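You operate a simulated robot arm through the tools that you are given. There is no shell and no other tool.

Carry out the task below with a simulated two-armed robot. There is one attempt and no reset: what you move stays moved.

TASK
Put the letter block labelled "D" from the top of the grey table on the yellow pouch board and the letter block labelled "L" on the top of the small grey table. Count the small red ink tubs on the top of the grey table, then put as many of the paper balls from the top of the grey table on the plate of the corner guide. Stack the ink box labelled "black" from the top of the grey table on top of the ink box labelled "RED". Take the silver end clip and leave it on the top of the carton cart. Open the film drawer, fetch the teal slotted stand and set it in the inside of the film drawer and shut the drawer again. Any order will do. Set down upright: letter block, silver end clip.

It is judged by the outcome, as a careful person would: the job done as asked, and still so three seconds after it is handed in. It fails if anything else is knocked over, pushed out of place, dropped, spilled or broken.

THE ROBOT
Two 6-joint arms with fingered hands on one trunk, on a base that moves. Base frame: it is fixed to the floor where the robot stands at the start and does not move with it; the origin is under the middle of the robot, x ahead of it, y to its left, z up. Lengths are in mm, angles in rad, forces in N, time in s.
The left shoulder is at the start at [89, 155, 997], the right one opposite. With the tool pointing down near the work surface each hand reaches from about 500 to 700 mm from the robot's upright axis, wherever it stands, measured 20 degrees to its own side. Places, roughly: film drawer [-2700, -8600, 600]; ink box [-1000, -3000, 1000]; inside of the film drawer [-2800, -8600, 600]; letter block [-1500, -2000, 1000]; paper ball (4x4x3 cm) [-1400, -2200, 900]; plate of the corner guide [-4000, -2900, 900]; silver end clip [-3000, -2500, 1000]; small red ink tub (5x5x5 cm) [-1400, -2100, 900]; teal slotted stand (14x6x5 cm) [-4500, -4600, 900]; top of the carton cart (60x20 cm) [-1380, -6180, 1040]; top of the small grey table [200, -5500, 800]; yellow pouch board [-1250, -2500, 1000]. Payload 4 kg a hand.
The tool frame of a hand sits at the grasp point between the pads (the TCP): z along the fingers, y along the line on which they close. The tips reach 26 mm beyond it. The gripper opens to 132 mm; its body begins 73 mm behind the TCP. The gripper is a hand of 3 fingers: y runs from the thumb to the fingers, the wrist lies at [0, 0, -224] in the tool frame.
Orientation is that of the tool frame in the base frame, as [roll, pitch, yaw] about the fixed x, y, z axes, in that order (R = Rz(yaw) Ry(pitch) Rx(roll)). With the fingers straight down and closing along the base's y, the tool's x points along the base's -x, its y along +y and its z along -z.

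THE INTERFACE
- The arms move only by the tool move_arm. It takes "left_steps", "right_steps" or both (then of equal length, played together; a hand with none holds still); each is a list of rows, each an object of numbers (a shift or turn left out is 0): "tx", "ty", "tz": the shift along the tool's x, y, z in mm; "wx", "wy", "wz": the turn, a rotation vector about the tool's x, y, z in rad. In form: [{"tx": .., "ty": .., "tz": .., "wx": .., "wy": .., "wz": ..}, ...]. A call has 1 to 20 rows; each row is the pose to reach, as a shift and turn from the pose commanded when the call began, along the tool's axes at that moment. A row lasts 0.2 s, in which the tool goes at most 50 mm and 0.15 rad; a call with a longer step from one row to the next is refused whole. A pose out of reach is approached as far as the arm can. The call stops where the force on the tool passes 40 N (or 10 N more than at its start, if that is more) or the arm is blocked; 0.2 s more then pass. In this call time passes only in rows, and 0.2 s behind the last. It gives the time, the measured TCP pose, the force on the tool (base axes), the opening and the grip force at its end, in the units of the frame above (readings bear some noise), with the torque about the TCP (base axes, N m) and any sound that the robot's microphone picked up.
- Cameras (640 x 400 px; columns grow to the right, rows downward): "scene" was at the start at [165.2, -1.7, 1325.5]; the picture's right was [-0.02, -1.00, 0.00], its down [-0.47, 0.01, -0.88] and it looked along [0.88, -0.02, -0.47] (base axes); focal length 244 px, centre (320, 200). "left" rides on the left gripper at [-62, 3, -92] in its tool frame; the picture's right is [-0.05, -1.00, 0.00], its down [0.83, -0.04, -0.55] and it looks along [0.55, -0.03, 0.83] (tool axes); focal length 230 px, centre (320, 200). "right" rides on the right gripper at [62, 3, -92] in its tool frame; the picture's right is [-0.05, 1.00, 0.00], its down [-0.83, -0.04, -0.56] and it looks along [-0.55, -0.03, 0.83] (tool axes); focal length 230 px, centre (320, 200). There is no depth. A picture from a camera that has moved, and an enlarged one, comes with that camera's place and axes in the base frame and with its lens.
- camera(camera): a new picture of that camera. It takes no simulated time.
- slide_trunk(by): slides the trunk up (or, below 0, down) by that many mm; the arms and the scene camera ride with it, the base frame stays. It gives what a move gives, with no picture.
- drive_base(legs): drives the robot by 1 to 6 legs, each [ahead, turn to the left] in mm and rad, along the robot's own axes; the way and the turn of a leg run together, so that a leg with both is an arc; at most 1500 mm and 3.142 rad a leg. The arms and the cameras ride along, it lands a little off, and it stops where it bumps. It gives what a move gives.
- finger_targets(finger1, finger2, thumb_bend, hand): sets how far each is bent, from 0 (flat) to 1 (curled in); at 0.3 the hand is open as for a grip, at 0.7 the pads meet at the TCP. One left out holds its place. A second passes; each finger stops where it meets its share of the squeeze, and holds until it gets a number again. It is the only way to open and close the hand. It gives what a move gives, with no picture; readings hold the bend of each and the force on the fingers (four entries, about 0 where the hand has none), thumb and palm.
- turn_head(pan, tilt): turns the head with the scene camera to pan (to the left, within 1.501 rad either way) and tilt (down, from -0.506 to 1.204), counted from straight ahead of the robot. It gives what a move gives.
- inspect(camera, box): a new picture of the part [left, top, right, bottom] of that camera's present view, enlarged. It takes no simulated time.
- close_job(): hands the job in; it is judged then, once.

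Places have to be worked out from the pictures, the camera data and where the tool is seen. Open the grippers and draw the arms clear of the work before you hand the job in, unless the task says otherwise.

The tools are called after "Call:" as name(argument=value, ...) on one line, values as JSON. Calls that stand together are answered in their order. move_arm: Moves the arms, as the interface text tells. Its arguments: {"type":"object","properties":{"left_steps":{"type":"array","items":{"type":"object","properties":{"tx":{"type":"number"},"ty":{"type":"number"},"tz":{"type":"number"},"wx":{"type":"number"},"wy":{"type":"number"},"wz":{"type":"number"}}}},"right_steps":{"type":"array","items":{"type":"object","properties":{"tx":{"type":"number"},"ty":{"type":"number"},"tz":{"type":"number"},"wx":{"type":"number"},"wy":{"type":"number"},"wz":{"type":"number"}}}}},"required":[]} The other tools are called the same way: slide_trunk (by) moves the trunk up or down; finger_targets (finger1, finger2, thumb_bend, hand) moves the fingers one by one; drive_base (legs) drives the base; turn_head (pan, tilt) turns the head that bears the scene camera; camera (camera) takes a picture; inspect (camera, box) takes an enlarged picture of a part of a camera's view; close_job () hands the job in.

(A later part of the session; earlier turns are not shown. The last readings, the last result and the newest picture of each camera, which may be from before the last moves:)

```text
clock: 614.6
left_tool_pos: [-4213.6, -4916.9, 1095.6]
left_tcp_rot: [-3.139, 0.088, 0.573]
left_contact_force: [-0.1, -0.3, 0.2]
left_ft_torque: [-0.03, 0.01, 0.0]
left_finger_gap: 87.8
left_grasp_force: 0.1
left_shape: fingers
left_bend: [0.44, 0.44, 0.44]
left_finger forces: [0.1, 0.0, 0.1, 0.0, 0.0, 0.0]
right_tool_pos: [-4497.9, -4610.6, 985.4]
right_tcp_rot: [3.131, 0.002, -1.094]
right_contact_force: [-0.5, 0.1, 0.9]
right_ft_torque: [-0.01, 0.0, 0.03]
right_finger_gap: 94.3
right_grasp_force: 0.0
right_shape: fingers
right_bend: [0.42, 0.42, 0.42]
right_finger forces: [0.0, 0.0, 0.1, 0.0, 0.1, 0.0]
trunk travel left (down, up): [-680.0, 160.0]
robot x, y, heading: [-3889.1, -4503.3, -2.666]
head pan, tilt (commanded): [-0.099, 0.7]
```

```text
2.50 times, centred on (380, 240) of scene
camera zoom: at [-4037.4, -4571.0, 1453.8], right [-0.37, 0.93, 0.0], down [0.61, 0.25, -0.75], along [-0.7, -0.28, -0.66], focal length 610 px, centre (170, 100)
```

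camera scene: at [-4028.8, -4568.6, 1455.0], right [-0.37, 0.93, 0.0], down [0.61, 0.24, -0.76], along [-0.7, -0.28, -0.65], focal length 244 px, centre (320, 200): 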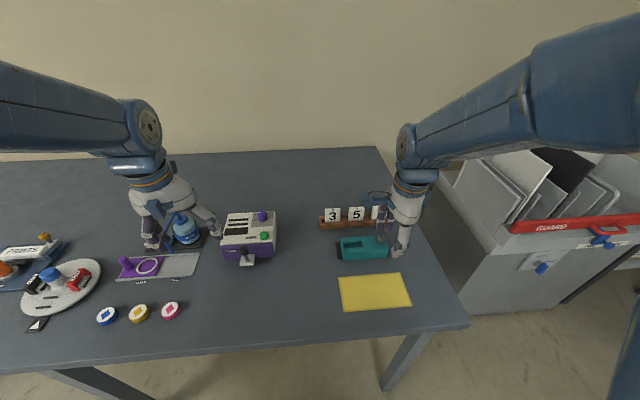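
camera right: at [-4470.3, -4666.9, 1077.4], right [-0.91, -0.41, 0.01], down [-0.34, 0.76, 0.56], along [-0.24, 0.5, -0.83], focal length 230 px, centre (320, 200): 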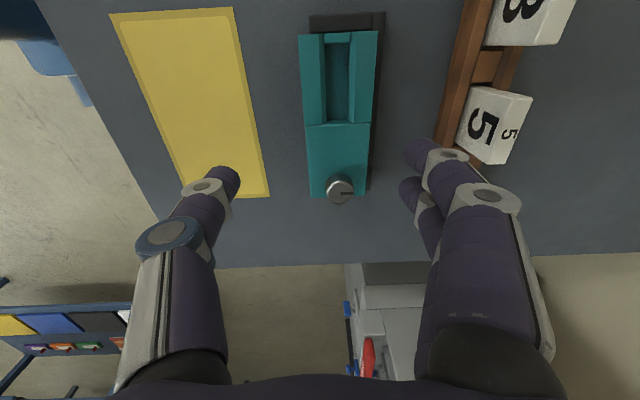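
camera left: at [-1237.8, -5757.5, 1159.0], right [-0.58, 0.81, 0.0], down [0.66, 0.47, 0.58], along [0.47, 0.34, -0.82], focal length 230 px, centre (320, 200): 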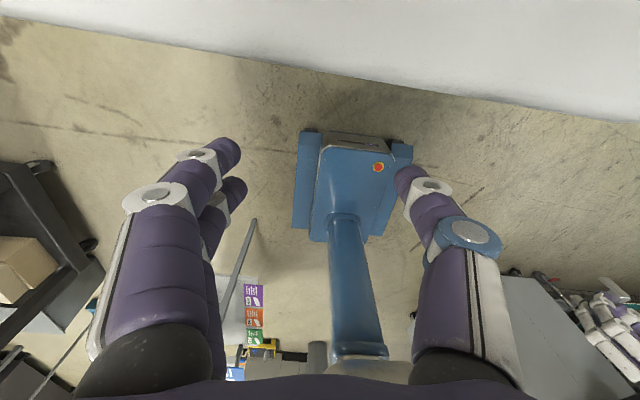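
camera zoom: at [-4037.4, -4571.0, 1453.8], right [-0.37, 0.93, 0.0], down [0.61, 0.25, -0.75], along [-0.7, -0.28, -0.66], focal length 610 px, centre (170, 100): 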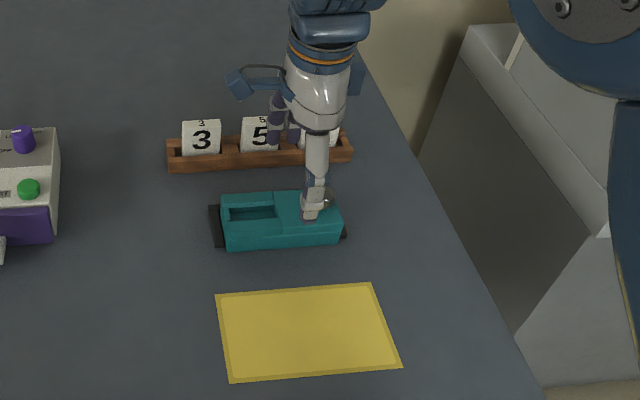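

The stand's centre is at (-4511,-4623) with its axis matching the hand. I centre over it and descend to TCP z≈893, thumb in front, fingers behind.

Call:
move_arm(right_steps=[{"tx": 2, "ty": 6, "tz": 2, "wx": 0.005}, {"tx": 4, "ty": 12, "tz": 6, "wx": 0.01}, {"tx": 5, "ty": 17, "tz": 14, "wx": 0.01}, {"tx": 5, "ty": 17, "tz": 24, "wx": 0.01}, {"tx": 5, "ty": 17, "tz": 34, "wx": 0.01}, {"tx": 5, "ty": 17, "tz": 44, "wx": 0.01}, {"tx": 5, "ty": 17, "tz": 54, "wx": 0.01}, {"tx": 5, "ty": 17, "tz": 64, "wx": 0.01}, {"tx": 5, "ty": 17, "tz": 74, "wx": 0.01}])

Call:
camera(camera="right")

Call:
inspect(camera="scene", box=[310, 160, 450, 320])

```text
clock: 616.6
left_tool_pos: [-4212.5, -4916.3, 1096.4]
left_tcp_rot: [-3.138, 0.091, 0.571]
left_contact_force: [-0.5, -0.1, 0.1]
left_ft_torque: [-0.01, 0.01, 0.02]
left_finger_gap: 88.1
left_grasp_force: 0.1
left_shape: fingers
left_bend: [0.44, 0.44, 0.44]
left_finger forces: [0.0, 0.1, 0.0, 0.1, 0.0, 0.1]
right_tool_pos: [-4511.7, -4623.1, 912.5]
right_tcp_rot: [3.141, 0.001, -1.094]
right_contact_force: [0.5, -0.7, -0.1]
right_ft_torque: [-0.01, 0.0, 0.0]
right_finger_gap: 94.1
right_grasp_force: 0.0
right_shape: fingers
right_bend: [0.42, 0.42, 0.42]
right_finger forces: [0.0, 0.1, 0.0, 0.0, 0.1, 0.1]
trunk travel left (down, up): [-680.0, 160.0]
robot x, y, heading: [-3883.4, -4506.3, -2.664]
head pan, tilt (commanded): [-0.099, 0.7]
```

```text
taken
camera right: at [-4484.9, -4679.9, 1003.4], right [-0.91, -0.41, 0.0], down [-0.34, 0.76, 0.56], along [-0.23, 0.51, -0.83], focal length 230 px, centre (320, 200)
```

right: 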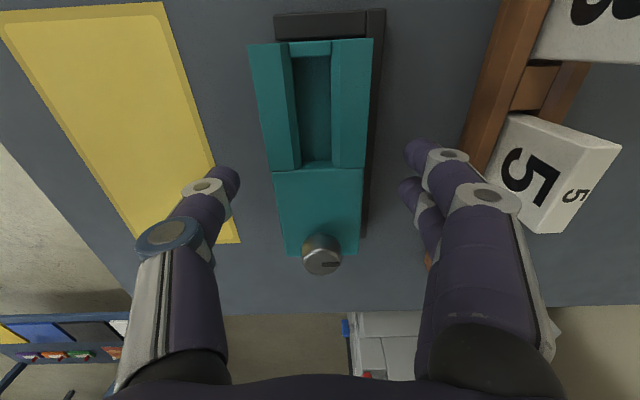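

```text
2.50 times, centred on (380, 240) of scene
camera zoom: at [-4037.5, -4571.0, 1453.8], right [-0.37, 0.93, 0.0], down [0.61, 0.25, -0.75], along [-0.7, -0.28, -0.66], focal length 610 px, centre (170, 100)
```

zoom: 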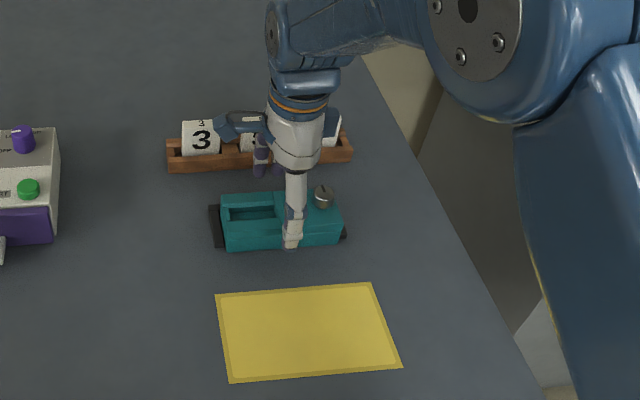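

Centred on the stand. I go down the last 19 mm and close on it.

Call:
move_arm(right_steps=[{"tz": 8}, {"tz": 15}, {"tz": 20}])

Call:
finger_targets(hand="right", finger1=0.58, finger2=0.58, thumb_bend=0.58)

Call:
camera(camera="right")

```text
clock: 617.4
left_tool_pos: [-4214.1, -4915.3, 1096.8]
left_tcp_rot: [-3.138, 0.09, 0.571]
left_contact_force: [-0.3, -0.5, 0.4]
left_ft_torque: [-0.01, -0.01, -0.02]
left_finger_gap: 88.5
left_grasp_force: 0.0
left_shape: fingers
left_bend: [0.44, 0.44, 0.44]
left_finger forces: [0.1, 0.1, 0.0, 0.1, 0.1, 0.1]
right_tool_pos: [-4511.4, -4622.9, 892.5]
right_tcp_rot: [-3.141, 0.002, -1.094]
right_contact_force: [1.2, -0.7, 0.5]
right_ft_torque: [-0.01, -0.03, 0.01]
right_finger_gap: 94.2
right_grasp_force: 0.0
right_shape: fingers
right_bend: [0.42, 0.42, 0.42]
right_finger forces: [0.1, 0.1, 0.0, 0.0, 0.0, 0.0]
trunk travel left (down, up): [-680.0, 160.0]
robot x, y, heading: [-3886.7, -4504.3, -2.663]
head pan, tilt (commanded): [-0.099, 0.7]
```

```text
clock: 618.4
left_tool_pos: [-4214.1, -4916.4, 1095.7]
left_tcp_rot: [-3.14, 0.089, 0.571]
left_contact_force: [-0.9, -0.3, 1.2]
left_ft_torque: [0.02, 0.06, -0.02]
left_finger_gap: 88.1
left_grasp_force: 0.0
left_shape: fingers
left_bend: [0.44, 0.44, 0.44]
left_finger forces: [0.0, 0.1, 0.0, 0.0, 0.0, 0.0]
right_tool_pos: [-4510.6, -4623.0, 891.6]
right_tcp_rot: [3.142, 0.001, -1.093]
right_contact_force: [0.6, 0.2, 0.7]
right_ft_torque: [-0.01, 0.0, 0.0]
right_finger_gap: 55.9
right_grasp_force: 4.5
right_shape: fingers
right_bend: [0.54, 0.54, 0.55]
right_finger forces: [2.0, 1.8, 0.0, 0.0, 4.3, 0.0]
trunk travel left (down, up): [-680.0, 160.0]
robot x, y, heading: [-3886.6, -4502.5, -2.668]
head pan, tilt (commanded): [-0.099, 0.7]
```

```text
taken
camera right: at [-4484.3, -4679.7, 984.4], right [-0.91, -0.41, 0.0], down [-0.34, 0.76, 0.56], along [-0.23, 0.51, -0.83], focal length 230 px, centre (320, 200)
```

right: 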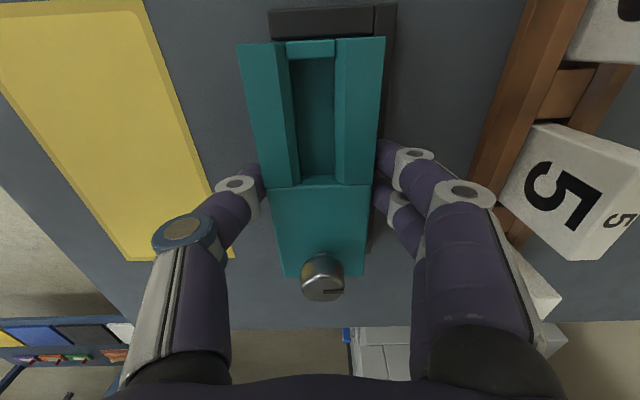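

Contact all round at a 56 mm gap. I tighten, then lift slowly.

Call:
finger_targets(hand="right", finger1=0.78, finger2=0.78, thumb_bend=0.78)

Call:
move_arm(right_steps=[{"tz": -4}, {"tz": -10}, {"tz": -18}, {"tz": -28}])

Call:
camera(camera="right")

Call:
inspect(camera="scene", box=[310, 160, 450, 320])

```text
clock: 619.4
left_tool_pos: [-4214.4, -4915.7, 1096.5]
left_tcp_rot: [-3.142, 0.09, 0.57]
left_contact_force: [0.2, -0.1, 0.2]
left_ft_torque: [0.01, -0.02, -0.03]
left_finger_gap: 88.0
left_grasp_force: 0.0
left_shape: fingers
left_bend: [0.44, 0.44, 0.44]
left_finger forces: [0.0, 0.0, 0.0, 0.0, 0.0, 0.1]
right_tool_pos: [-4511.5, -4623.3, 892.8]
right_tcp_rot: [3.141, 0.002, -1.096]
right_contact_force: [1.0, 0.9, 0.7]
right_ft_torque: [0.03, 0.05, 0.01]
right_finger_gap: 53.3
right_grasp_force: 18.5
right_shape: fingers
right_bend: [0.54, 0.54, 0.59]
right_finger forces: [8.9, 9.0, 0.0, 0.0, 19.0, 0.0]
trunk travel left (down, up): [-680.0, 160.0]
robot x, y, heading: [-3885.0, -4507.3, -2.664]
head pan, tilt (commanded): [-0.099, 0.7]
```

```text
clock: 620.4
left_tool_pos: [-4213.0, -4915.4, 1096.2]
left_tcp_rot: [-3.139, 0.089, 0.572]
left_contact_force: [0.1, -0.9, 0.7]
left_ft_torque: [-0.05, -0.02, -0.02]
left_finger_gap: 88.1
left_grasp_force: 0.0
left_shape: fingers
left_bend: [0.44, 0.44, 0.44]
left_finger forces: [0.0, 0.0, 0.0, 0.0, 0.0, 0.0]
right_tool_pos: [-4510.4, -4622.1, 920.6]
right_tcp_rot: [3.142, 0.002, -1.095]
right_contact_force: [0.0, 0.4, -3.6]
right_ft_torque: [-0.05, 0.02, -0.02]
right_finger_gap: 53.1
right_grasp_force: 17.9
right_shape: fingers
right_bend: [0.54, 0.54, 0.6]
right_finger forces: [9.1, 9.1, 0.0, 0.1, 18.1, 0.0]
trunk travel left (down, up): [-680.0, 160.0]
robot x, y, heading: [-3885.3, -4504.9, -2.658]
head pan, tilt (commanded): [-0.099, 0.7]
```

```text
taken
camera right: at [-4483.6, -4679.9, 1012.5], right [-0.91, -0.41, 0.0], down [-0.34, 0.76, 0.56], along [-0.23, 0.51, -0.83], focal length 230 px, centre (320, 200)
```

right: 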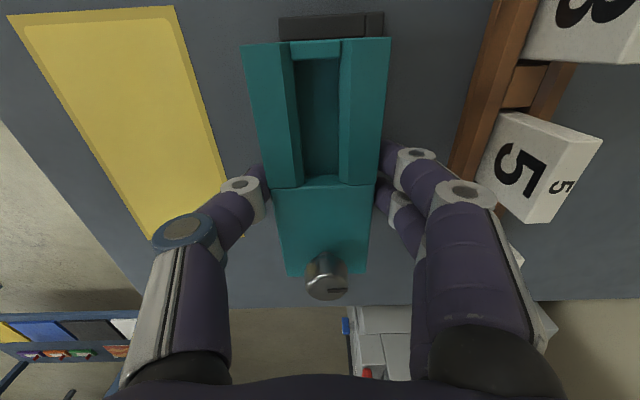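

```text
2.50 times, centred on (380, 240) of scene
camera zoom: at [-4037.3, -4570.8, 1453.8], right [-0.37, 0.93, 0.0], down [0.61, 0.25, -0.75], along [-0.7, -0.28, -0.66], focal length 610 px, centre (170, 100)
```

zoom: 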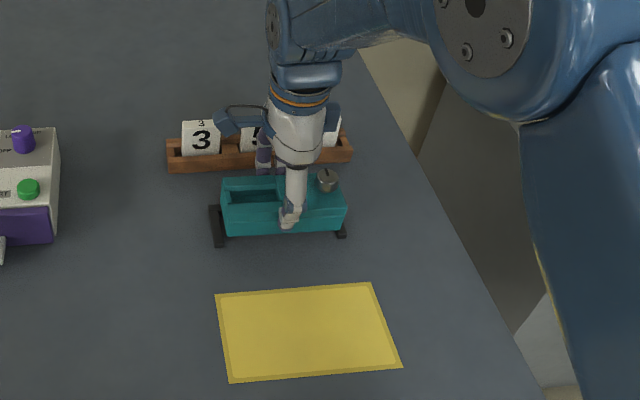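

The stand is lifted (the black rail under it is a separate piece and stays). I raise it to travel height and back away from the bench.

Call:
move_arm(right_steps=[{"tz": -12}, {"tz": -24}, {"tz": -36}, {"tz": -48}, {"tz": -60}, {"tz": -72}, {"tz": -84}, {"tz": -96}, {"tz": -108}, {"tz": -120}, {"tz": -132}, {"tz": -144}, {"tz": -154}])

Call:
drive_base(legs=[[-60, 0], [-80, 0], [-80, 0]])

Call:
camera(camera="right")

```text
clock: 623.2
left_tool_pos: [-4213.2, -4916.3, 1096.6]
left_tcp_rot: [-3.139, 0.088, 0.57]
left_contact_force: [-0.8, 0.7, 0.6]
left_ft_torque: [0.01, -0.04, 0.02]
left_finger_gap: 88.1
left_grasp_force: 0.1
left_shape: fingers
left_bend: [0.44, 0.44, 0.44]
left_finger forces: [0.0, 0.0, 0.0, 0.0, 0.1, 0.1]
right_tool_pos: [-4509.5, -4622.4, 1075.9]
right_tcp_rot: [3.141, 0.003, -1.095]
right_contact_force: [1.0, -0.4, -3.4]
right_ft_torque: [0.0, -0.05, -0.03]
right_finger_gap: 53.1
right_grasp_force: 17.7
right_shape: fingers
right_bend: [0.54, 0.54, 0.6]
right_finger forces: [9.2, 8.9, 0.0, 0.0, 18.1, 0.0]
trunk travel left (down, up): [-680.0, 160.0]
robot x, y, heading: [-3890.0, -4502.5, -2.665]
head pan, tilt (commanded): [-0.099, 0.7]
```

```text
clock: 625.4
left_tool_pos: [-4010.3, -4810.5, 1111.0]
left_tcp_rot: [-3.138, 0.123, 0.572]
left_contact_force: [0.9, 0.3, -0.3]
left_ft_torque: [0.01, 0.04, -0.01]
left_finger_gap: 87.9
left_grasp_force: 0.0
left_shape: fingers
left_bend: [0.44, 0.44, 0.44]
left_finger forces: [0.0, 0.1, 0.0, 0.0, 0.1, 0.0]
right_tool_pos: [-4303.5, -4516.0, 1081.6]
right_tcp_rot: [3.132, -0.001, -1.094]
right_contact_force: [0.5, 0.4, -2.9]
right_ft_torque: [-0.01, -0.01, -0.01]
right_finger_gap: 53.4
right_grasp_force: 17.6
right_shape: fingers
right_bend: [0.54, 0.54, 0.6]
right_finger forces: [8.8, 8.7, 0.0, 0.1, 17.9, 0.0]
trunk travel left (down, up): [-680.0, 160.0]
robot x, y, heading: [-3691.7, -4405.0, -2.665]
head pan, tilt (commanded): [-0.099, 0.7]
```

```text
taken
camera right: at [-4276.5, -4572.4, 1173.0], right [-0.91, -0.41, 0.01], down [-0.34, 0.76, 0.55], along [-0.24, 0.5, -0.83], focal length 230 px, centre (320, 200)
```

right: 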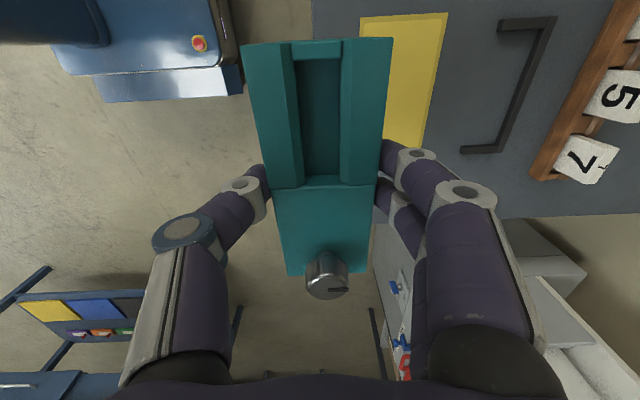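

The stand is held well. I turn left to head down the aisle along the bench.

Call:
drive_base(legs=[[0, 0.26], [0, 0.26], [0, 0.26], [0, 0.26], [0, 0.26], [0, 0.26]])

Call:
turn_head(pan=0.0, tilt=0.4)

Call:
camera(camera="scene")

```text
clock: 631.5
left_tool_pos: [-3275.9, -4728.0, 1098.0]
left_tcp_rot: [-3.141, 0.091, 2.154]
left_contact_force: [-0.3, -0.2, -0.1]
left_ft_torque: [0.02, -0.03, -0.01]
left_finger_gap: 88.2
left_grasp_force: 0.0
left_shape: fingers
left_bend: [0.44, 0.44, 0.44]
left_finger forces: [0.0, 0.0, 0.0, 0.0, 0.0, 0.0]
right_tool_pos: [-3567.0, -5026.3, 1074.4]
right_tcp_rot: [-3.139, 0.002, 0.485]
right_contact_force: [0.2, 0.4, -3.1]
right_ft_torque: [0.04, -0.07, -0.01]
right_finger_gap: 53.1
right_grasp_force: 17.0
right_shape: fingers
right_bend: [0.54, 0.54, 0.6]
right_finger forces: [8.8, 8.6, 0.0, 0.1, 17.3, 0.1]
trunk travel left (down, up): [-680.0, 160.0]
robot x, y, heading: [-3707.3, -4407.3, -1.085]
head pan, tilt (commanded): [-0.099, 0.7]
```

```text
clock: 632.3
left_tool_pos: [-3286.2, -4703.5, 1077.6]
left_tcp_rot: [3.139, 0.035, 2.154]
left_contact_force: [0.1, -0.2, -0.2]
left_ft_torque: [-0.04, 0.0, -0.01]
left_finger_gap: 88.2
left_grasp_force: 0.0
left_shape: fingers
left_bend: [0.44, 0.44, 0.44]
left_finger forces: [0.0, 0.1, 0.0, 0.0, 0.0, 0.1]
right_tool_pos: [-3575.0, -5008.7, 1085.3]
right_tcp_rot: [3.124, 0.006, 0.486]
right_contact_force: [-0.2, 0.1, -4.0]
right_ft_torque: [-0.02, -0.01, -0.01]
right_finger_gap: 53.1
right_grasp_force: 17.8
right_shape: fingers
right_bend: [0.53, 0.53, 0.6]
right_finger forces: [8.8, 8.6, 0.1, 0.0, 17.5, 0.0]
trunk travel left (down, up): [-680.0, 160.0]
robot x, y, heading: [-3706.1, -4410.3, -1.08]
head pan, tilt (commanded): [0.0, 0.4]
```

```text
taken
camera scene: at [-3624.9, -4558.6, 1480.6], right [-0.88, -0.47, 0.0], down [-0.19, 0.36, -0.91], along [0.43, -0.81, -0.41], focal length 244 px, centre (320, 200)
```

scene: 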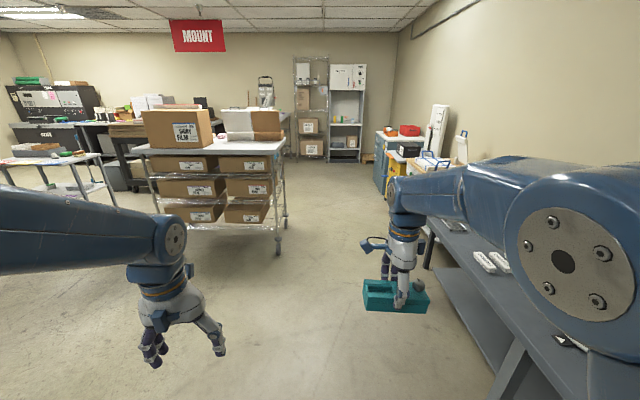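

The aisle is clear. I drive down it with the stand in moderate legs, monitoring the grip.

Call:
drive_base(legs=[[80, 0], [120, 0], [140, 0], [150, 0], [150, 0], [150, 0]])

Call:
camera(camera="right")

```text
clock: 638.0
left_tool_pos: [-2919.9, -5391.4, 1099.9]
left_tcp_rot: [-3.141, 0.093, 2.155]
left_contact_force: [-0.1, -0.1, 0.4]
left_ft_torque: [-0.01, 0.02, 0.0]
left_finger_gap: 88.4
left_grasp_force: 0.0
left_shape: fingers
left_bend: [0.44, 0.44, 0.44]
left_finger forces: [0.0, 0.0, 0.0, 0.0, 0.0, 0.0]
right_tool_pos: [-3208.0, -5692.8, 1086.8]
right_tcp_rot: [3.123, 0.001, 0.49]
right_contact_force: [0.6, -0.2, -3.1]
right_ft_torque: [0.02, -0.02, 0.02]
right_finger_gap: 53.1
right_grasp_force: 16.9
right_shape: fingers
right_bend: [0.53, 0.53, 0.6]
right_finger forces: [8.7, 8.5, 0.0, 0.1, 17.3, 0.1]
trunk travel left (down, up): [-680.0, 160.0]
robot x, y, heading: [-3337.1, -5098.9, -1.079]
head pan, tilt (commanded): [0.0, 0.4]
```

```text
taken
camera right: at [-3152.3, -5666.2, 1178.8], right [0.42, -0.91, 0.02], down [-0.76, -0.34, 0.56], along [-0.5, -0.25, -0.83], focal length 230 px, centre (320, 200)
```

right: 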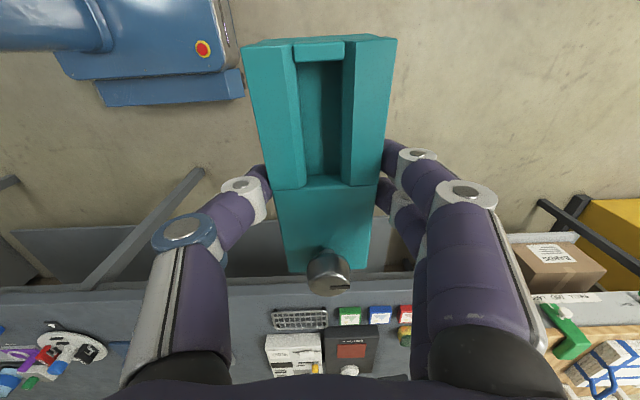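

Stable. I continue down the aisle.

Call:
drive_base(legs=[[100, 0], [150, 0], [150, 0], [150, 0], [150, 0], [150, 0]])

Call:
camera(camera="scene")

```text
clock: 644.0
left_tool_pos: [-2522.0, -6143.4, 1087.1]
left_tcp_rot: [3.137, 0.056, 2.15]
left_contact_force: [-1.1, 0.2, 0.0]
left_ft_torque: [-0.03, -0.02, 0.01]
left_finger_gap: 88.1
left_grasp_force: 0.1
left_shape: fingers
left_bend: [0.44, 0.44, 0.44]
left_finger forces: [0.0, 0.1, 0.0, 0.0, 0.0, 0.0]
right_tool_pos: [-2810.6, -6444.8, 1085.2]
right_tcp_rot: [3.124, 0.001, 0.486]
right_contact_force: [1.0, 0.8, -3.8]
right_ft_torque: [-0.01, -0.06, 0.03]
right_finger_gap: 52.6
right_grasp_force: 17.4
right_shape: fingers
right_bend: [0.53, 0.53, 0.6]
right_finger forces: [8.4, 8.5, 0.1, 0.0, 17.0, 0.0]
trunk travel left (down, up): [-680.0, 160.0]
robot x, y, heading: [-2939.8, -5848.9, -1.084]
head pan, tilt (commanded): [0.0, 0.4]
```

```text
taken
camera scene: at [-2866.1, -5990.0, 1481.9], right [-0.88, -0.47, 0.0], down [-0.19, 0.35, -0.92], along [0.43, -0.81, -0.4], focal length 244 px, centre (320, 200)
```

scene: 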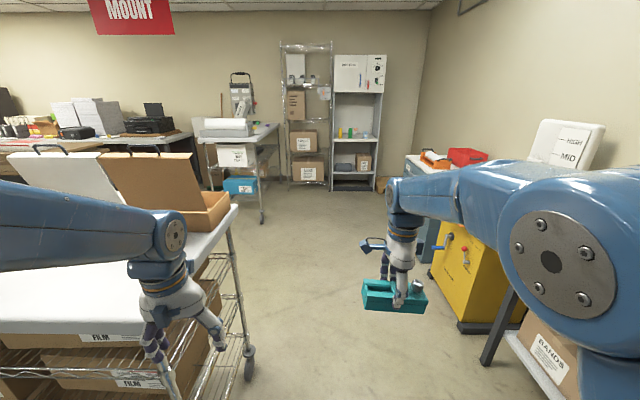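

Clear of the cart. I continue another 900 mm.

Call:
drive_base(legs=[[100, 0], [150, 0], [150, 0], [150, 0], [150, 0], [150, 0]])

Call:
drive_base(legs=[[100, 0], [150, 0], [150, 0], [150, 0]])

Call:
camera(camera="scene")

Call:
camera(camera="right")

```text
clock: 650.0
left_tool_pos: [-2128.2, -6901.7, 1069.2]
left_tcp_rot: [3.135, 0.01, 2.143]
left_contact_force: [0.7, 0.1, -1.0]
left_ft_torque: [0.04, 0.04, -0.02]
left_finger_gap: 88.1
left_grasp_force: 0.0
left_shape: fingers
left_bend: [0.44, 0.44, 0.44]
left_finger forces: [0.0, 0.0, 0.1, 0.0, 0.1, 0.1]
right_tool_pos: [-2418.2, -7205.4, 1087.9]
right_tcp_rot: [3.119, 0.002, 0.477]
right_contact_force: [-0.8, 0.1, -3.7]
right_ft_torque: [0.01, -0.03, -0.05]
right_finger_gap: 52.7
right_grasp_force: 17.1
right_shape: fingers
right_bend: [0.53, 0.53, 0.61]
right_finger forces: [8.6, 8.6, 0.0, 0.1, 16.9, 0.1]
trunk travel left (down, up): [-680.0, 160.0]
robot x, y, heading: [-2539.3, -6614.3, -1.088]
head pan, tilt (commanded): [0.0, 0.4]
```

```text
clock: 654.1
left_tool_pos: [-1879.6, -7356.6, 1070.6]
left_tcp_rot: [3.134, 0.008, 2.156]
left_contact_force: [-0.1, 0.2, 0.6]
left_ft_torque: [-0.01, 0.0, -0.05]
left_finger_gap: 88.3
left_grasp_force: 0.0
left_shape: fingers
left_bend: [0.44, 0.44, 0.44]
left_finger forces: [0.0, 0.1, 0.1, 0.0, 0.0, 0.1]
right_tool_pos: [-2165.4, -7665.1, 1100.3]
right_tcp_rot: [3.098, 0.002, 0.489]
right_contact_force: [-0.4, -0.2, -3.3]
right_ft_torque: [0.06, -0.03, 0.03]
right_finger_gap: 52.8
right_grasp_force: 17.0
right_shape: fingers
right_bend: [0.53, 0.53, 0.61]
right_finger forces: [8.7, 8.4, 0.0, 0.1, 17.3, 0.0]
trunk travel left (down, up): [-680.0, 160.0]
robot x, y, heading: [-2283.0, -7093.6, -1.074]
head pan, tilt (commanded): [0.0, 0.4]
```

```text
taken
camera scene: at [-2215.8, -7222.6, 1483.3], right [-0.88, -0.47, 0.0], down [-0.18, 0.34, -0.92], along [0.43, -0.81, -0.39], focal length 244 px, centre (320, 200)
```

scene: 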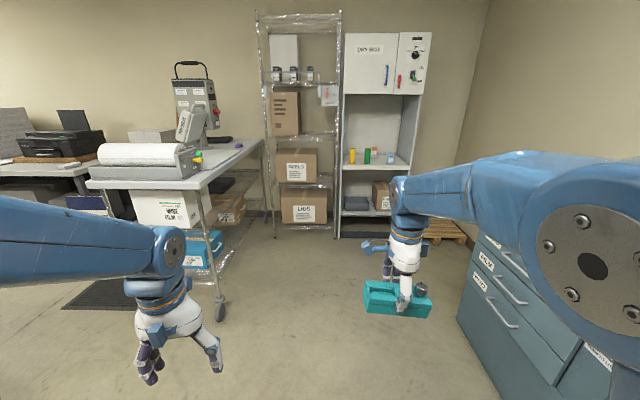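

```text
taken
camera right: at [-2110.7, -7636.0, 1192.7], right [0.42, -0.91, 0.04], down [-0.76, -0.33, 0.55], along [-0.49, -0.27, -0.83], focal length 230 px, centre (320, 200)
```

right: 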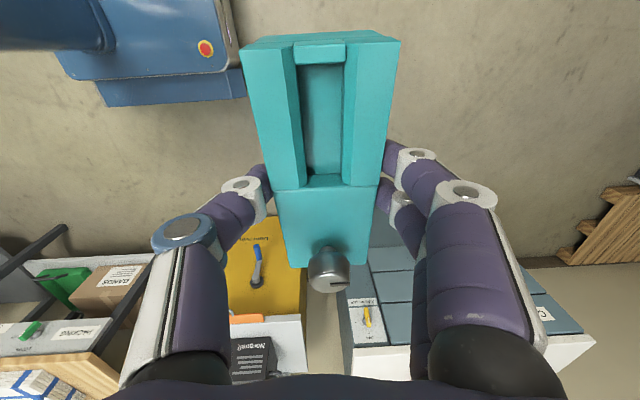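

The blue drawer chest is on the right, its fronts facing the aisle (+n side). I drive on ~700 mm before turning to face it.

Call:
drive_base(legs=[[100, 0], [150, 0], [150, 0], [150, 0], [150, 0]])

Call:
drive_base(legs=[[0, -0.26], [0, -0.26], [0, -0.26], [0, -0.26], [0, -0.26], [0, -0.26]])

Call:
turn_head(pan=0.1, tilt=0.5)

Call:
camera(camera="scene")

```text
clock: 659.1
left_tool_pos: [-1556.4, -7960.2, 1072.5]
left_tcp_rot: [3.135, 0.012, 2.157]
left_contact_force: [0.0, -0.3, 0.6]
left_ft_torque: [0.02, -0.01, -0.01]
left_finger_gap: 88.1
left_grasp_force: 0.0
left_shape: fingers
left_bend: [0.44, 0.44, 0.44]
left_finger forces: [0.1, 0.0, 0.0, 0.0, 0.1, 0.1]
right_tool_pos: [-1841.3, -8267.2, 1107.0]
right_tcp_rot: [3.09, 0.003, 0.491]
right_contact_force: [0.3, -0.7, -2.8]
right_ft_torque: [0.09, -0.03, 0.0]
right_finger_gap: 52.5
right_grasp_force: 17.0
right_shape: fingers
right_bend: [0.53, 0.53, 0.61]
right_finger forces: [8.5, 8.6, 0.0, 0.1, 17.3, 0.0]
trunk travel left (down, up): [-680.0, 160.0]
robot x, y, heading: [-1951.3, -7705.8, -1.078]
head pan, tilt (commanded): [0.0, 0.4]
```

```text
clock: 665.1
left_tool_pos: [-2215.3, -8114.6, 1053.1]
left_tcp_rot: [3.131, -0.046, 0.593]
left_contact_force: [0.4, -0.3, -0.1]
left_ft_torque: [0.03, 0.01, 0.0]
left_finger_gap: 88.2
left_grasp_force: 0.2
left_shape: fingers
left_bend: [0.44, 0.44, 0.44]
left_finger forces: [0.0, 0.0, 0.1, 0.1, 0.0, 0.1]
right_tool_pos: [-2521.7, -7829.7, 1101.9]
right_tcp_rot: [3.097, 0.003, -1.074]
right_contact_force: [1.0, -0.3, -2.9]
right_ft_torque: [0.01, 0.01, 0.0]
right_finger_gap: 52.2
right_grasp_force: 16.2
right_shape: fingers
right_bend: [0.53, 0.53, 0.61]
right_finger forces: [8.0, 8.1, 0.1, 0.0, 16.3, 0.1]
trunk travel left (down, up): [-680.0, 160.0]
robot x, y, heading: [-1948.2, -7719.7, -2.642]
head pan, tilt (commanded): [0.0, 0.4]
```

```text
clock: 665.8
left_tool_pos: [-2192.2, -8101.0, 1035.7]
left_tcp_rot: [3.124, -0.105, 0.596]
left_contact_force: [-0.1, 0.0, 0.1]
left_ft_torque: [-0.03, -0.06, -0.04]
left_finger_gap: 87.8
left_grasp_force: 0.1
left_shape: fingers
left_bend: [0.44, 0.44, 0.44]
left_finger forces: [0.0, 0.1, 0.0, 0.0, 0.0, 0.0]
right_tool_pos: [-2506.8, -7818.9, 1111.9]
right_tcp_rot: [3.08, 0.002, -1.076]
right_contact_force: [-0.3, 1.4, -4.0]
right_ft_torque: [-0.03, -0.03, 0.02]
right_finger_gap: 52.2
right_grasp_force: 17.7
right_shape: fingers
right_bend: [0.54, 0.54, 0.61]
right_finger forces: [8.6, 8.6, 0.1, 0.0, 17.4, 0.0]
trunk travel left (down, up): [-680.0, 160.0]
robot x, y, heading: [-1948.2, -7720.7, -2.637]
head pan, tilt (commanded): [0.099, 0.499]
```

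```text
taken
camera scene: at [-2095.4, -7806.8, 1471.3], right [-0.57, 0.82, 0.0], down [0.41, 0.28, -0.87], along [-0.72, -0.49, -0.5], focal length 244 px, centre (320, 200)
```

scene: 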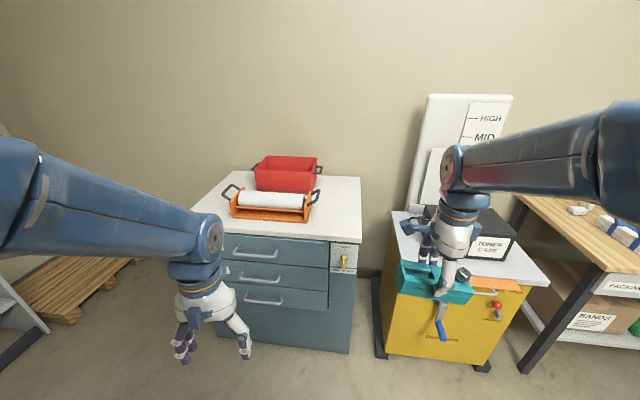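

Facing the chest and the yellow unit. I zoom on the drawers to read labels and measure the handles.

Call:
inspect(camera="scene", box=[170, 160, 400, 370])

```text
1.90 times, centred on (285, 265) of scene
camera zoom: at [-2095.4, -7806.8, 1471.3], right [-0.57, 0.82, 0.0], down [0.41, 0.28, -0.87], along [-0.72, -0.49, -0.5], focal length 465 px, centre (387, 76)
```

zoom: 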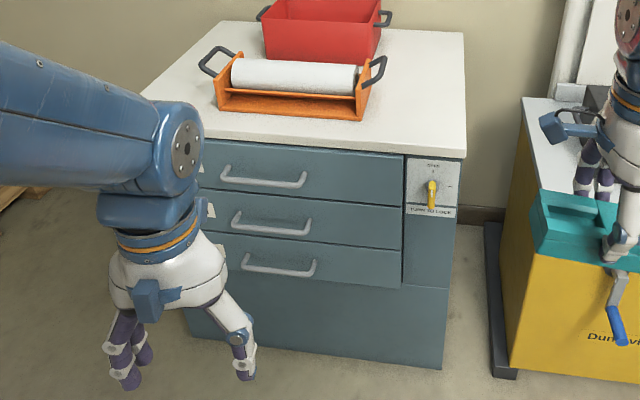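

There is a yellow lever with a label next to the drawers, possibly a lock. I zoom in on it and on the drawer labels.

Call:
inspect(camera="scene", box=[320, 235, 370, 280])

Call:
inspect(camera="scene", box=[210, 225, 340, 320])

```text
8.89 times, centred on (345, 258) of scene
camera zoom: at [-2095.4, -7806.8, 1471.3], right [-0.57, 0.82, 0.0], down [0.41, 0.28, -0.87], along [-0.72, -0.49, -0.5], focal length 2171 px, centre (98, -311)
```

zoom: 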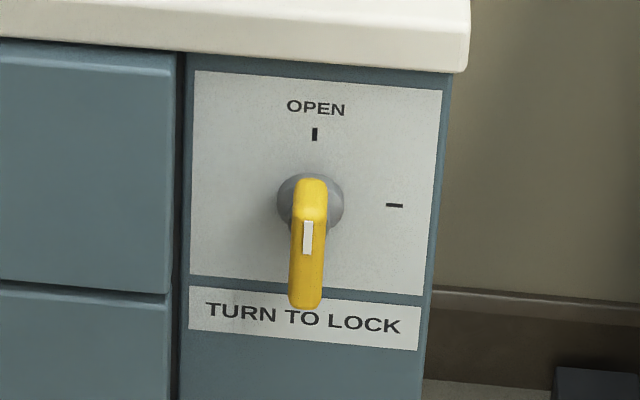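

```text
4.21 times, centred on (275, 272) of scene
camera zoom: at [-2095.4, -7806.8, 1471.3], right [-0.57, 0.82, 0.0], down [0.41, 0.28, -0.87], along [-0.72, -0.49, -0.5], focal length 1028 px, centre (510, -105)
```

zoom: 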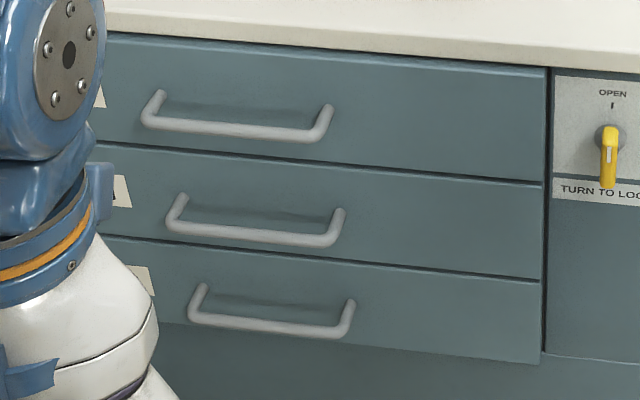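

Geometry: FILM is the middle drawer; its bar handle is at about (-2593,-8491,577), ~190 mm wide, ~45 mm proud of the front; the lock lever stands vertical at OPEN. I'm ~230 mm too far right, so I shift along the chest: turn left, move, turn back.

Call:
drive_base(legs=[[0, 0.26], [0, 0.26], [0, 0.26], [0, 0.26], [0, 0.26], [0, 0.24]])

Call:
drive_base(legs=[[70, 0], [85, 0], [75, 0]])

Call:
drive_base(legs=[[0, -0.26], [0, -0.26], [0, -0.26], [0, -0.26], [0, -0.26], [0, -0.26]])

```text
clock: 671.7
left_tool_pos: [-1567.9, -7985.8, 1045.5]
left_tcp_rot: [3.127, -0.079, 2.136]
left_contact_force: [-0.3, -1.4, -0.3]
left_ft_torque: [-0.02, 0.01, -0.01]
left_finger_gap: 87.7
left_grasp_force: 0.0
left_shape: fingers
left_bend: [0.44, 0.44, 0.44]
left_finger forces: [0.1, 0.1, 0.0, 0.0, 0.1, 0.0]
right_tool_pos: [-1864.7, -8280.5, 1111.4]
right_tcp_rot: [3.077, 0.003, 0.465]
right_contact_force: [0.0, -0.5, -4.5]
right_ft_torque: [0.05, 0.0, -0.03]
right_finger_gap: 52.1
right_grasp_force: 16.9
right_shape: fingers
right_bend: [0.54, 0.54, 0.61]
right_finger forces: [8.3, 8.2, 0.1, 0.0, 16.7, 0.0]
trunk travel left (down, up): [-680.0, 160.0]
robot x, y, heading: [-1957.4, -7723.3, -1.097]
head pan, tilt (commanded): [0.099, 0.499]
```

```text
clock: 674.0
left_tool_pos: [-1474.6, -8163.7, 1031.9]
left_tcp_rot: [3.12, -0.127, 2.137]
left_contact_force: [-0.8, 0.4, 0.6]
left_ft_torque: [-0.04, 0.01, 0.0]
left_finger_gap: 88.2
left_grasp_force: 0.1
left_shape: fingers
left_bend: [0.44, 0.44, 0.44]
left_finger forces: [0.0, 0.1, 0.0, 0.1, 0.0, 0.0]
right_tool_pos: [-1771.2, -8463.6, 1124.6]
right_tcp_rot: [3.054, 0.0, 0.467]
right_contact_force: [-0.4, 0.9, -4.6]
right_ft_torque: [0.0, 0.0, -0.02]
right_finger_gap: 52.2
right_grasp_force: 17.0
right_shape: fingers
right_bend: [0.54, 0.54, 0.61]
right_finger forces: [8.6, 8.5, 0.1, 0.0, 17.5, 0.0]
trunk travel left (down, up): [-680.0, 160.0]
robot x, y, heading: [-1851.4, -7931.9, -1.099]
head pan, tilt (commanded): [0.099, 0.499]
```

```text
clock: 680.0
left_tool_pos: [-2063.2, -8313.3, 1022.9]
left_tcp_rot: [3.119, -0.164, 0.605]
left_contact_force: [0.3, 0.4, -0.8]
left_ft_torque: [-0.01, 0.01, -0.02]
left_finger_gap: 88.1
left_grasp_force: 0.1
left_shape: fingers
left_bend: [0.44, 0.44, 0.44]
left_finger forces: [0.0, 0.1, 0.0, 0.0, 0.1, 0.0]
right_tool_pos: [-2372.1, -8027.5, 1129.9]
right_tcp_rot: [3.044, 0.001, -1.069]
right_contact_force: [0.6, -0.7, -3.7]
right_ft_torque: [0.0, -0.01, 0.0]
right_finger_gap: 52.3
right_grasp_force: 16.7
right_shape: fingers
right_bend: [0.54, 0.54, 0.61]
right_finger forces: [8.1, 8.2, 0.0, 0.0, 16.8, 0.0]
trunk travel left (down, up): [-680.0, 160.0]
robot x, y, heading: [-1849.3, -7938.5, -2.63]
head pan, tilt (commanded): [0.099, 0.499]
```

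Now aligned: the handle is ~150 mm to my left, 960 mm ahead. I lower the trunk step by step toward working height for the drawer.

Call:
slide_trunk(by=-60)

Call:
slide_trunk(by=-60)

Call:
slide_trunk(by=-60)

Call:
slide_trunk(by=-60)

Call:
slide_trunk(by=-60)

```text
clock: 681.0
left_tool_pos: [-2039.7, -8302.4, 950.8]
left_tcp_rot: [3.115, -0.215, 0.605]
left_contact_force: [0.4, -0.4, -0.3]
left_ft_torque: [0.02, 0.0, -0.03]
left_finger_gap: 88.3
left_grasp_force: 0.2
left_shape: fingers
left_bend: [0.44, 0.44, 0.44]
left_finger forces: [0.0, 0.2, 0.0, 0.0, 0.0, 0.0]
right_tool_pos: [-2352.1, -8017.7, 1051.9]
right_tcp_rot: [3.093, 0.004, -1.068]
right_contact_force: [0.8, 0.5, -3.8]
right_ft_torque: [-0.02, -0.03, -0.03]
right_finger_gap: 52.1
right_grasp_force: 17.6
right_shape: fingers
right_bend: [0.53, 0.53, 0.61]
right_finger forces: [8.5, 8.8, 0.0, 0.1, 17.6, 0.0]
trunk travel left (down, up): [-620.0, 220.0]
robot x, y, heading: [-1848.0, -7937.7, -2.632]
head pan, tilt (commanded): [0.099, 0.499]
```

```text
clock: 682.0
left_tool_pos: [-2040.5, -8301.1, 890.5]
left_tcp_rot: [3.114, -0.213, 0.606]
left_contact_force: [-0.5, 0.1, -0.3]
left_ft_torque: [0.02, -0.03, -0.04]
left_finger_gap: 88.1
left_grasp_force: 0.1
left_shape: fingers
left_bend: [0.44, 0.44, 0.44]
left_finger forces: [0.0, 0.0, 0.0, 0.0, 0.0, 0.0]
right_tool_pos: [-2352.8, -8016.8, 993.6]
right_tcp_rot: [3.09, 0.002, -1.068]
right_contact_force: [0.3, -0.6, -4.0]
right_ft_torque: [-0.02, -0.06, -0.02]
right_finger_gap: 52.2
right_grasp_force: 17.5
right_shape: fingers
right_bend: [0.53, 0.53, 0.61]
right_finger forces: [8.5, 8.9, 0.0, 0.0, 17.5, 0.0]
trunk travel left (down, up): [-560.0, 280.0]
robot x, y, heading: [-1848.2, -7940.4, -2.631]
head pan, tilt (commanded): [0.099, 0.499]
```

```text
clock: 683.0
left_tool_pos: [-2041.1, -8299.5, 831.8]
left_tcp_rot: [3.115, -0.21, 0.604]
left_contact_force: [0.0, -0.3, 0.2]
left_ft_torque: [-0.01, -0.01, 0.01]
left_finger_gap: 88.0
left_grasp_force: 0.1
left_shape: fingers
left_bend: [0.44, 0.44, 0.44]
left_finger forces: [0.0, 0.0, 0.0, 0.0, 0.0, 0.0]
right_tool_pos: [-2353.3, -8016.4, 933.6]
right_tcp_rot: [3.086, 0.001, -1.069]
right_contact_force: [-0.1, 0.0, -3.9]
right_ft_torque: [-0.03, -0.02, 0.01]
right_finger_gap: 52.0
right_grasp_force: 17.5
right_shape: fingers
right_bend: [0.53, 0.53, 0.61]
right_finger forces: [8.5, 8.8, 0.0, 0.1, 17.5, 0.0]
trunk travel left (down, up): [-500.0, 340.0]
robot x, y, heading: [-1846.7, -7945.1, -2.628]
head pan, tilt (commanded): [0.099, 0.499]
```

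```text
clock: 684.0
left_tool_pos: [-2040.6, -8301.7, 771.6]
left_tcp_rot: [3.116, -0.208, 0.606]
left_contact_force: [-0.1, -0.1, -0.6]
left_ft_torque: [0.0, 0.03, 0.01]
left_finger_gap: 87.8
left_grasp_force: 0.1
left_shape: fingers
left_bend: [0.44, 0.44, 0.44]
left_finger forces: [0.0, 0.0, 0.0, 0.1, 0.0, 0.0]
right_tool_pos: [-2353.1, -8017.8, 875.5]
right_tcp_rot: [3.083, 0.001, -1.067]
right_contact_force: [0.0, -0.6, -3.3]
right_ft_torque: [-0.02, 0.0, 0.03]
right_finger_gap: 52.4
right_grasp_force: 17.3
right_shape: fingers
right_bend: [0.53, 0.53, 0.61]
right_finger forces: [8.6, 8.8, 0.1, 0.1, 17.6, 0.0]
trunk travel left (down, up): [-440.0, 400.0]
robot x, y, heading: [-1847.5, -7939.5, -2.628]
head pan, tilt (commanded): [0.099, 0.499]
```

```text
clock: 685.0
left_tool_pos: [-2040.9, -8300.8, 712.8]
left_tcp_rot: [3.114, -0.204, 0.604]
left_contact_force: [0.0, 0.0, 0.3]
left_ft_torque: [0.01, -0.04, -0.03]
left_finger_gap: 88.4
left_grasp_force: 0.0
left_shape: fingers
left_bend: [0.44, 0.44, 0.44]
left_finger forces: [0.1, 0.0, 0.0, 0.1, 0.0, 0.0]
right_tool_pos: [-2352.5, -8015.9, 817.7]
right_tcp_rot: [3.079, 0.001, -1.069]
right_contact_force: [-0.5, -0.6, -3.7]
right_ft_torque: [0.0, -0.05, 0.02]
right_finger_gap: 52.2
right_grasp_force: 17.3
right_shape: fingers
right_bend: [0.53, 0.53, 0.61]
right_finger forces: [8.6, 8.9, 0.0, 0.0, 17.4, 0.0]
trunk travel left (down, up): [-380.0, 460.0]
robot x, y, heading: [-1846.6, -7942.2, -2.629]
head pan, tilt (commanded): [0.099, 0.499]
```

I lower the trunk another 100 mm and bring the left hand out in front, level, before pointing it forward.

Call:
slide_trunk(by=-50)

Call:
slide_trunk(by=-50)

Call:
move_arm(left_steps=[{"tx": -8, "ty": -3, "tz": -2, "wy": -0.01}, {"tx": -18, "ty": -6, "tz": -4, "wy": -0.022}, {"tx": -29, "ty": -9, "tz": -6, "wy": -0.034}, {"tx": -40, "ty": -12, "tz": -8, "wy": -0.046}, {"tx": -51, "ty": -16, "tz": -10, "wy": -0.058}, {"tx": -62, "ty": -19, "tz": -13, "wy": -0.07}, {"tx": -73, "ty": -23, "tz": -15, "wy": -0.082}, {"tx": -84, "ty": -26, "tz": -17, "wy": -0.094}, {"tx": -95, "ty": -30, "tz": -20, "wy": -0.106}, {"tx": -106, "ty": -33, "tz": -22, "wy": -0.118}, {"tx": -117, "ty": -37, "tz": -24, "wy": -0.13}, {"tx": -128, "ty": -40, "tz": -26, "wy": -0.142}, {"tx": -139, "ty": -44, "tz": -29, "wy": -0.154}, {"tx": -150, "ty": -47, "tz": -31, "wy": -0.166}, {"tx": -161, "ty": -50, "tz": -33, "wy": -0.178}, {"tx": -172, "ty": -54, "tz": -36, "wy": -0.19}, {"tx": -182, "ty": -57, "tz": -38, "wx": 0.014, "wy": -0.2}, {"tx": -191, "ty": -60, "tz": -39.5, "wx": 0.027, "wy": -0.204}])

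```text
clock: 685.9
left_tool_pos: [-2041.1, -8300.3, 663.6]
left_tcp_rot: [3.117, -0.203, 0.607]
left_contact_force: [-0.2, 0.0, -0.8]
left_ft_torque: [-0.01, 0.0, -0.01]
left_finger_gap: 88.2
left_grasp_force: 0.1
left_shape: fingers
left_bend: [0.44, 0.44, 0.44]
left_finger forces: [0.0, 0.0, 0.0, 0.0, 0.0, 0.0]
right_tool_pos: [-2352.3, -8017.1, 766.8]
right_tcp_rot: [3.077, 0.003, -1.068]
right_contact_force: [0.2, -0.8, -3.9]
right_ft_torque: [0.0, -0.05, 0.0]
right_finger_gap: 52.2
right_grasp_force: 17.7
right_shape: fingers
right_bend: [0.53, 0.53, 0.61]
right_finger forces: [8.5, 8.8, 0.0, 0.1, 17.7, 0.0]
trunk travel left (down, up): [-330.0, 510.0]
robot x, y, heading: [-1847.9, -7943.0, -2.63]
head pan, tilt (commanded): [0.099, 0.499]
```

```text
clock: 686.8
left_tool_pos: [-2041.7, -8301.8, 613.4]
left_tcp_rot: [3.114, -0.201, 0.604]
left_contact_force: [0.2, -0.5, -0.2]
left_ft_torque: [-0.01, 0.01, 0.02]
left_finger_gap: 88.0
left_grasp_force: 0.0
left_shape: fingers
left_bend: [0.44, 0.44, 0.44]
left_finger forces: [0.1, 0.1, 0.0, 0.1, 0.1, 0.0]
right_tool_pos: [-2352.7, -8017.0, 718.7]
right_tcp_rot: [3.072, 0.002, -1.068]
right_contact_force: [0.4, -0.2, -3.5]
right_ft_torque: [-0.03, -0.04, -0.01]
right_finger_gap: 52.0
right_grasp_force: 17.7
right_shape: fingers
right_bend: [0.53, 0.53, 0.61]
right_finger forces: [8.5, 8.8, 0.0, 0.0, 17.5, 0.1]
trunk travel left (down, up): [-280.0, 560.0]
robot x, y, heading: [-1846.8, -7939.8, -2.629]
head pan, tilt (commanded): [0.099, 0.499]
```

```text
clock: 690.6
left_tool_pos: [-2243.4, -8368.2, 639.7]
left_tcp_rot: [-3.137, 0.059, 0.602]
left_contact_force: [0.2, -0.2, 0.6]
left_ft_torque: [0.02, -0.01, 0.0]
left_finger_gap: 88.1
left_grasp_force: 0.0
left_shape: fingers
left_bend: [0.44, 0.44, 0.44]
left_finger forces: [0.0, 0.0, 0.0, 0.0, 0.0, 0.0]
left hand out of reach, approached as far as the arm can: row 1, 2
right_tool_pos: [-2353.0, -8017.2, 719.4]
right_tcp_rot: [3.075, 0.002, -1.069]
right_contact_force: [-0.3, -0.9, -4.0]
right_ft_torque: [0.01, -0.06, -0.01]
right_finger_gap: 52.1
right_grasp_force: 17.1
right_shape: fingers
right_bend: [0.53, 0.53, 0.61]
right_finger forces: [8.5, 8.8, 0.0, 0.0, 17.5, 0.1]
trunk travel left (down, up): [-280.0, 560.0]
robot x, y, heading: [-1849.8, -7941.9, -2.632]
head pan, tilt (commanded): [0.099, 0.499]
```

Now I pitch the left hand up 90° so the fingers point toward the chest, moving it forward and down to handle height at the same time.

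Call:
move_arm(left_steps=[{"tx": -6, "ty": -1, "tz": 2, "wy": -0.06}, {"tx": -14, "ty": -3, "tz": 5, "wy": -0.13}, {"tx": -23, "ty": -4, "tz": 8, "wy": -0.205}, {"tx": -32, "ty": -6, "tz": 11, "wy": -0.28}, {"tx": -42, "ty": -7, "tz": 14, "wy": -0.36}, {"tx": -52, "ty": -9, "tz": 17, "wy": -0.44}, {"tx": -62, "ty": -10, "tz": 20, "wy": -0.52}, {"tx": -72, "ty": -12, "tz": 24, "wy": -0.6}, {"tx": -82, "ty": -13, "tz": 27, "wy": -0.68}, {"tx": -92, "ty": -15, "tz": 31, "wy": -0.76}, {"tx": -102, "ty": -16, "tz": 34, "wy": -0.84}, {"tx": -112, "ty": -18, "tz": 38, "wy": -0.92}, {"tx": -122, "ty": -19, "tz": 41, "wy": -1.0}, {"tx": -132, "ty": -21, "tz": 45, "wy": -1.08}, {"tx": -142, "ty": -22, "tz": 48, "wy": -1.16}, {"tx": -152, "ty": -24, "tz": 51, "wy": -1.24}, {"tx": -162, "ty": -25, "tz": 54, "wy": -1.32}, {"tx": -172, "ty": -27, "tz": 57, "wy": -1.39}, {"tx": -180, "ty": -28, "tz": 60, "wy": -1.45}, {"tx": -188, "ty": -30, "tz": 63, "wy": -1.512}])

Call:
camera(camera="left")

Call:
camera(camera="scene")

```text
clock: 694.8
left_tool_pos: [-2340.0, -8568.0, 598.6]
left_tcp_rot: [-2.198, 1.562, 1.436]
left_contact_force: [0.1, -0.4, -0.9]
left_ft_torque: [-0.02, -0.02, -0.01]
left_finger_gap: 88.2
left_grasp_force: 0.1
left_shape: fingers
left_bend: [0.44, 0.44, 0.44]
left_finger forces: [0.0, 0.0, 0.0, 0.0, 0.0, 0.0]
left hand out of reach, approached as far as the arm can: row 9, 10, 11, 12, 13, 14, 15, 16, 17, 18, 19, 20
right_tool_pos: [-2352.8, -8016.8, 717.7]
right_tcp_rot: [3.074, 0.002, -1.068]
right_contact_force: [-0.4, 0.0, -4.0]
right_ft_torque: [0.0, -0.07, 0.0]
right_finger_gap: 52.2
right_grasp_force: 17.7
right_shape: fingers
right_bend: [0.53, 0.53, 0.61]
right_finger forces: [8.5, 8.9, 0.1, 0.0, 17.5, 0.1]
trunk travel left (down, up): [-280.0, 560.0]
robot x, y, heading: [-1847.4, -7939.1, -2.635]
head pan, tilt (commanded): [0.099, 0.499]
```

```text
taken
camera left: at [-2256.7, -8528.0, 660.6], right [-0.47, 0.88, 0.06], down [0.47, 0.31, -0.83], along [-0.75, -0.36, -0.56], focal length 230 px, centre (320, 200)
```

left: 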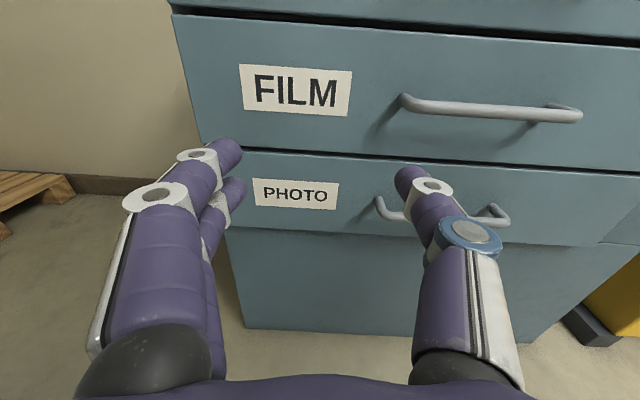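

```text
taken
camera scene: at [-1986.3, -8026.6, 1071.4], right [-0.57, 0.82, 0.0], down [0.41, 0.28, -0.87], along [-0.71, -0.5, -0.5], focal length 244 px, centre (320, 200)
```

scene: 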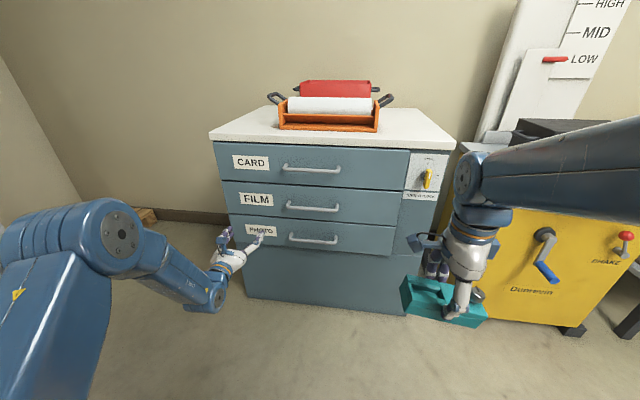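

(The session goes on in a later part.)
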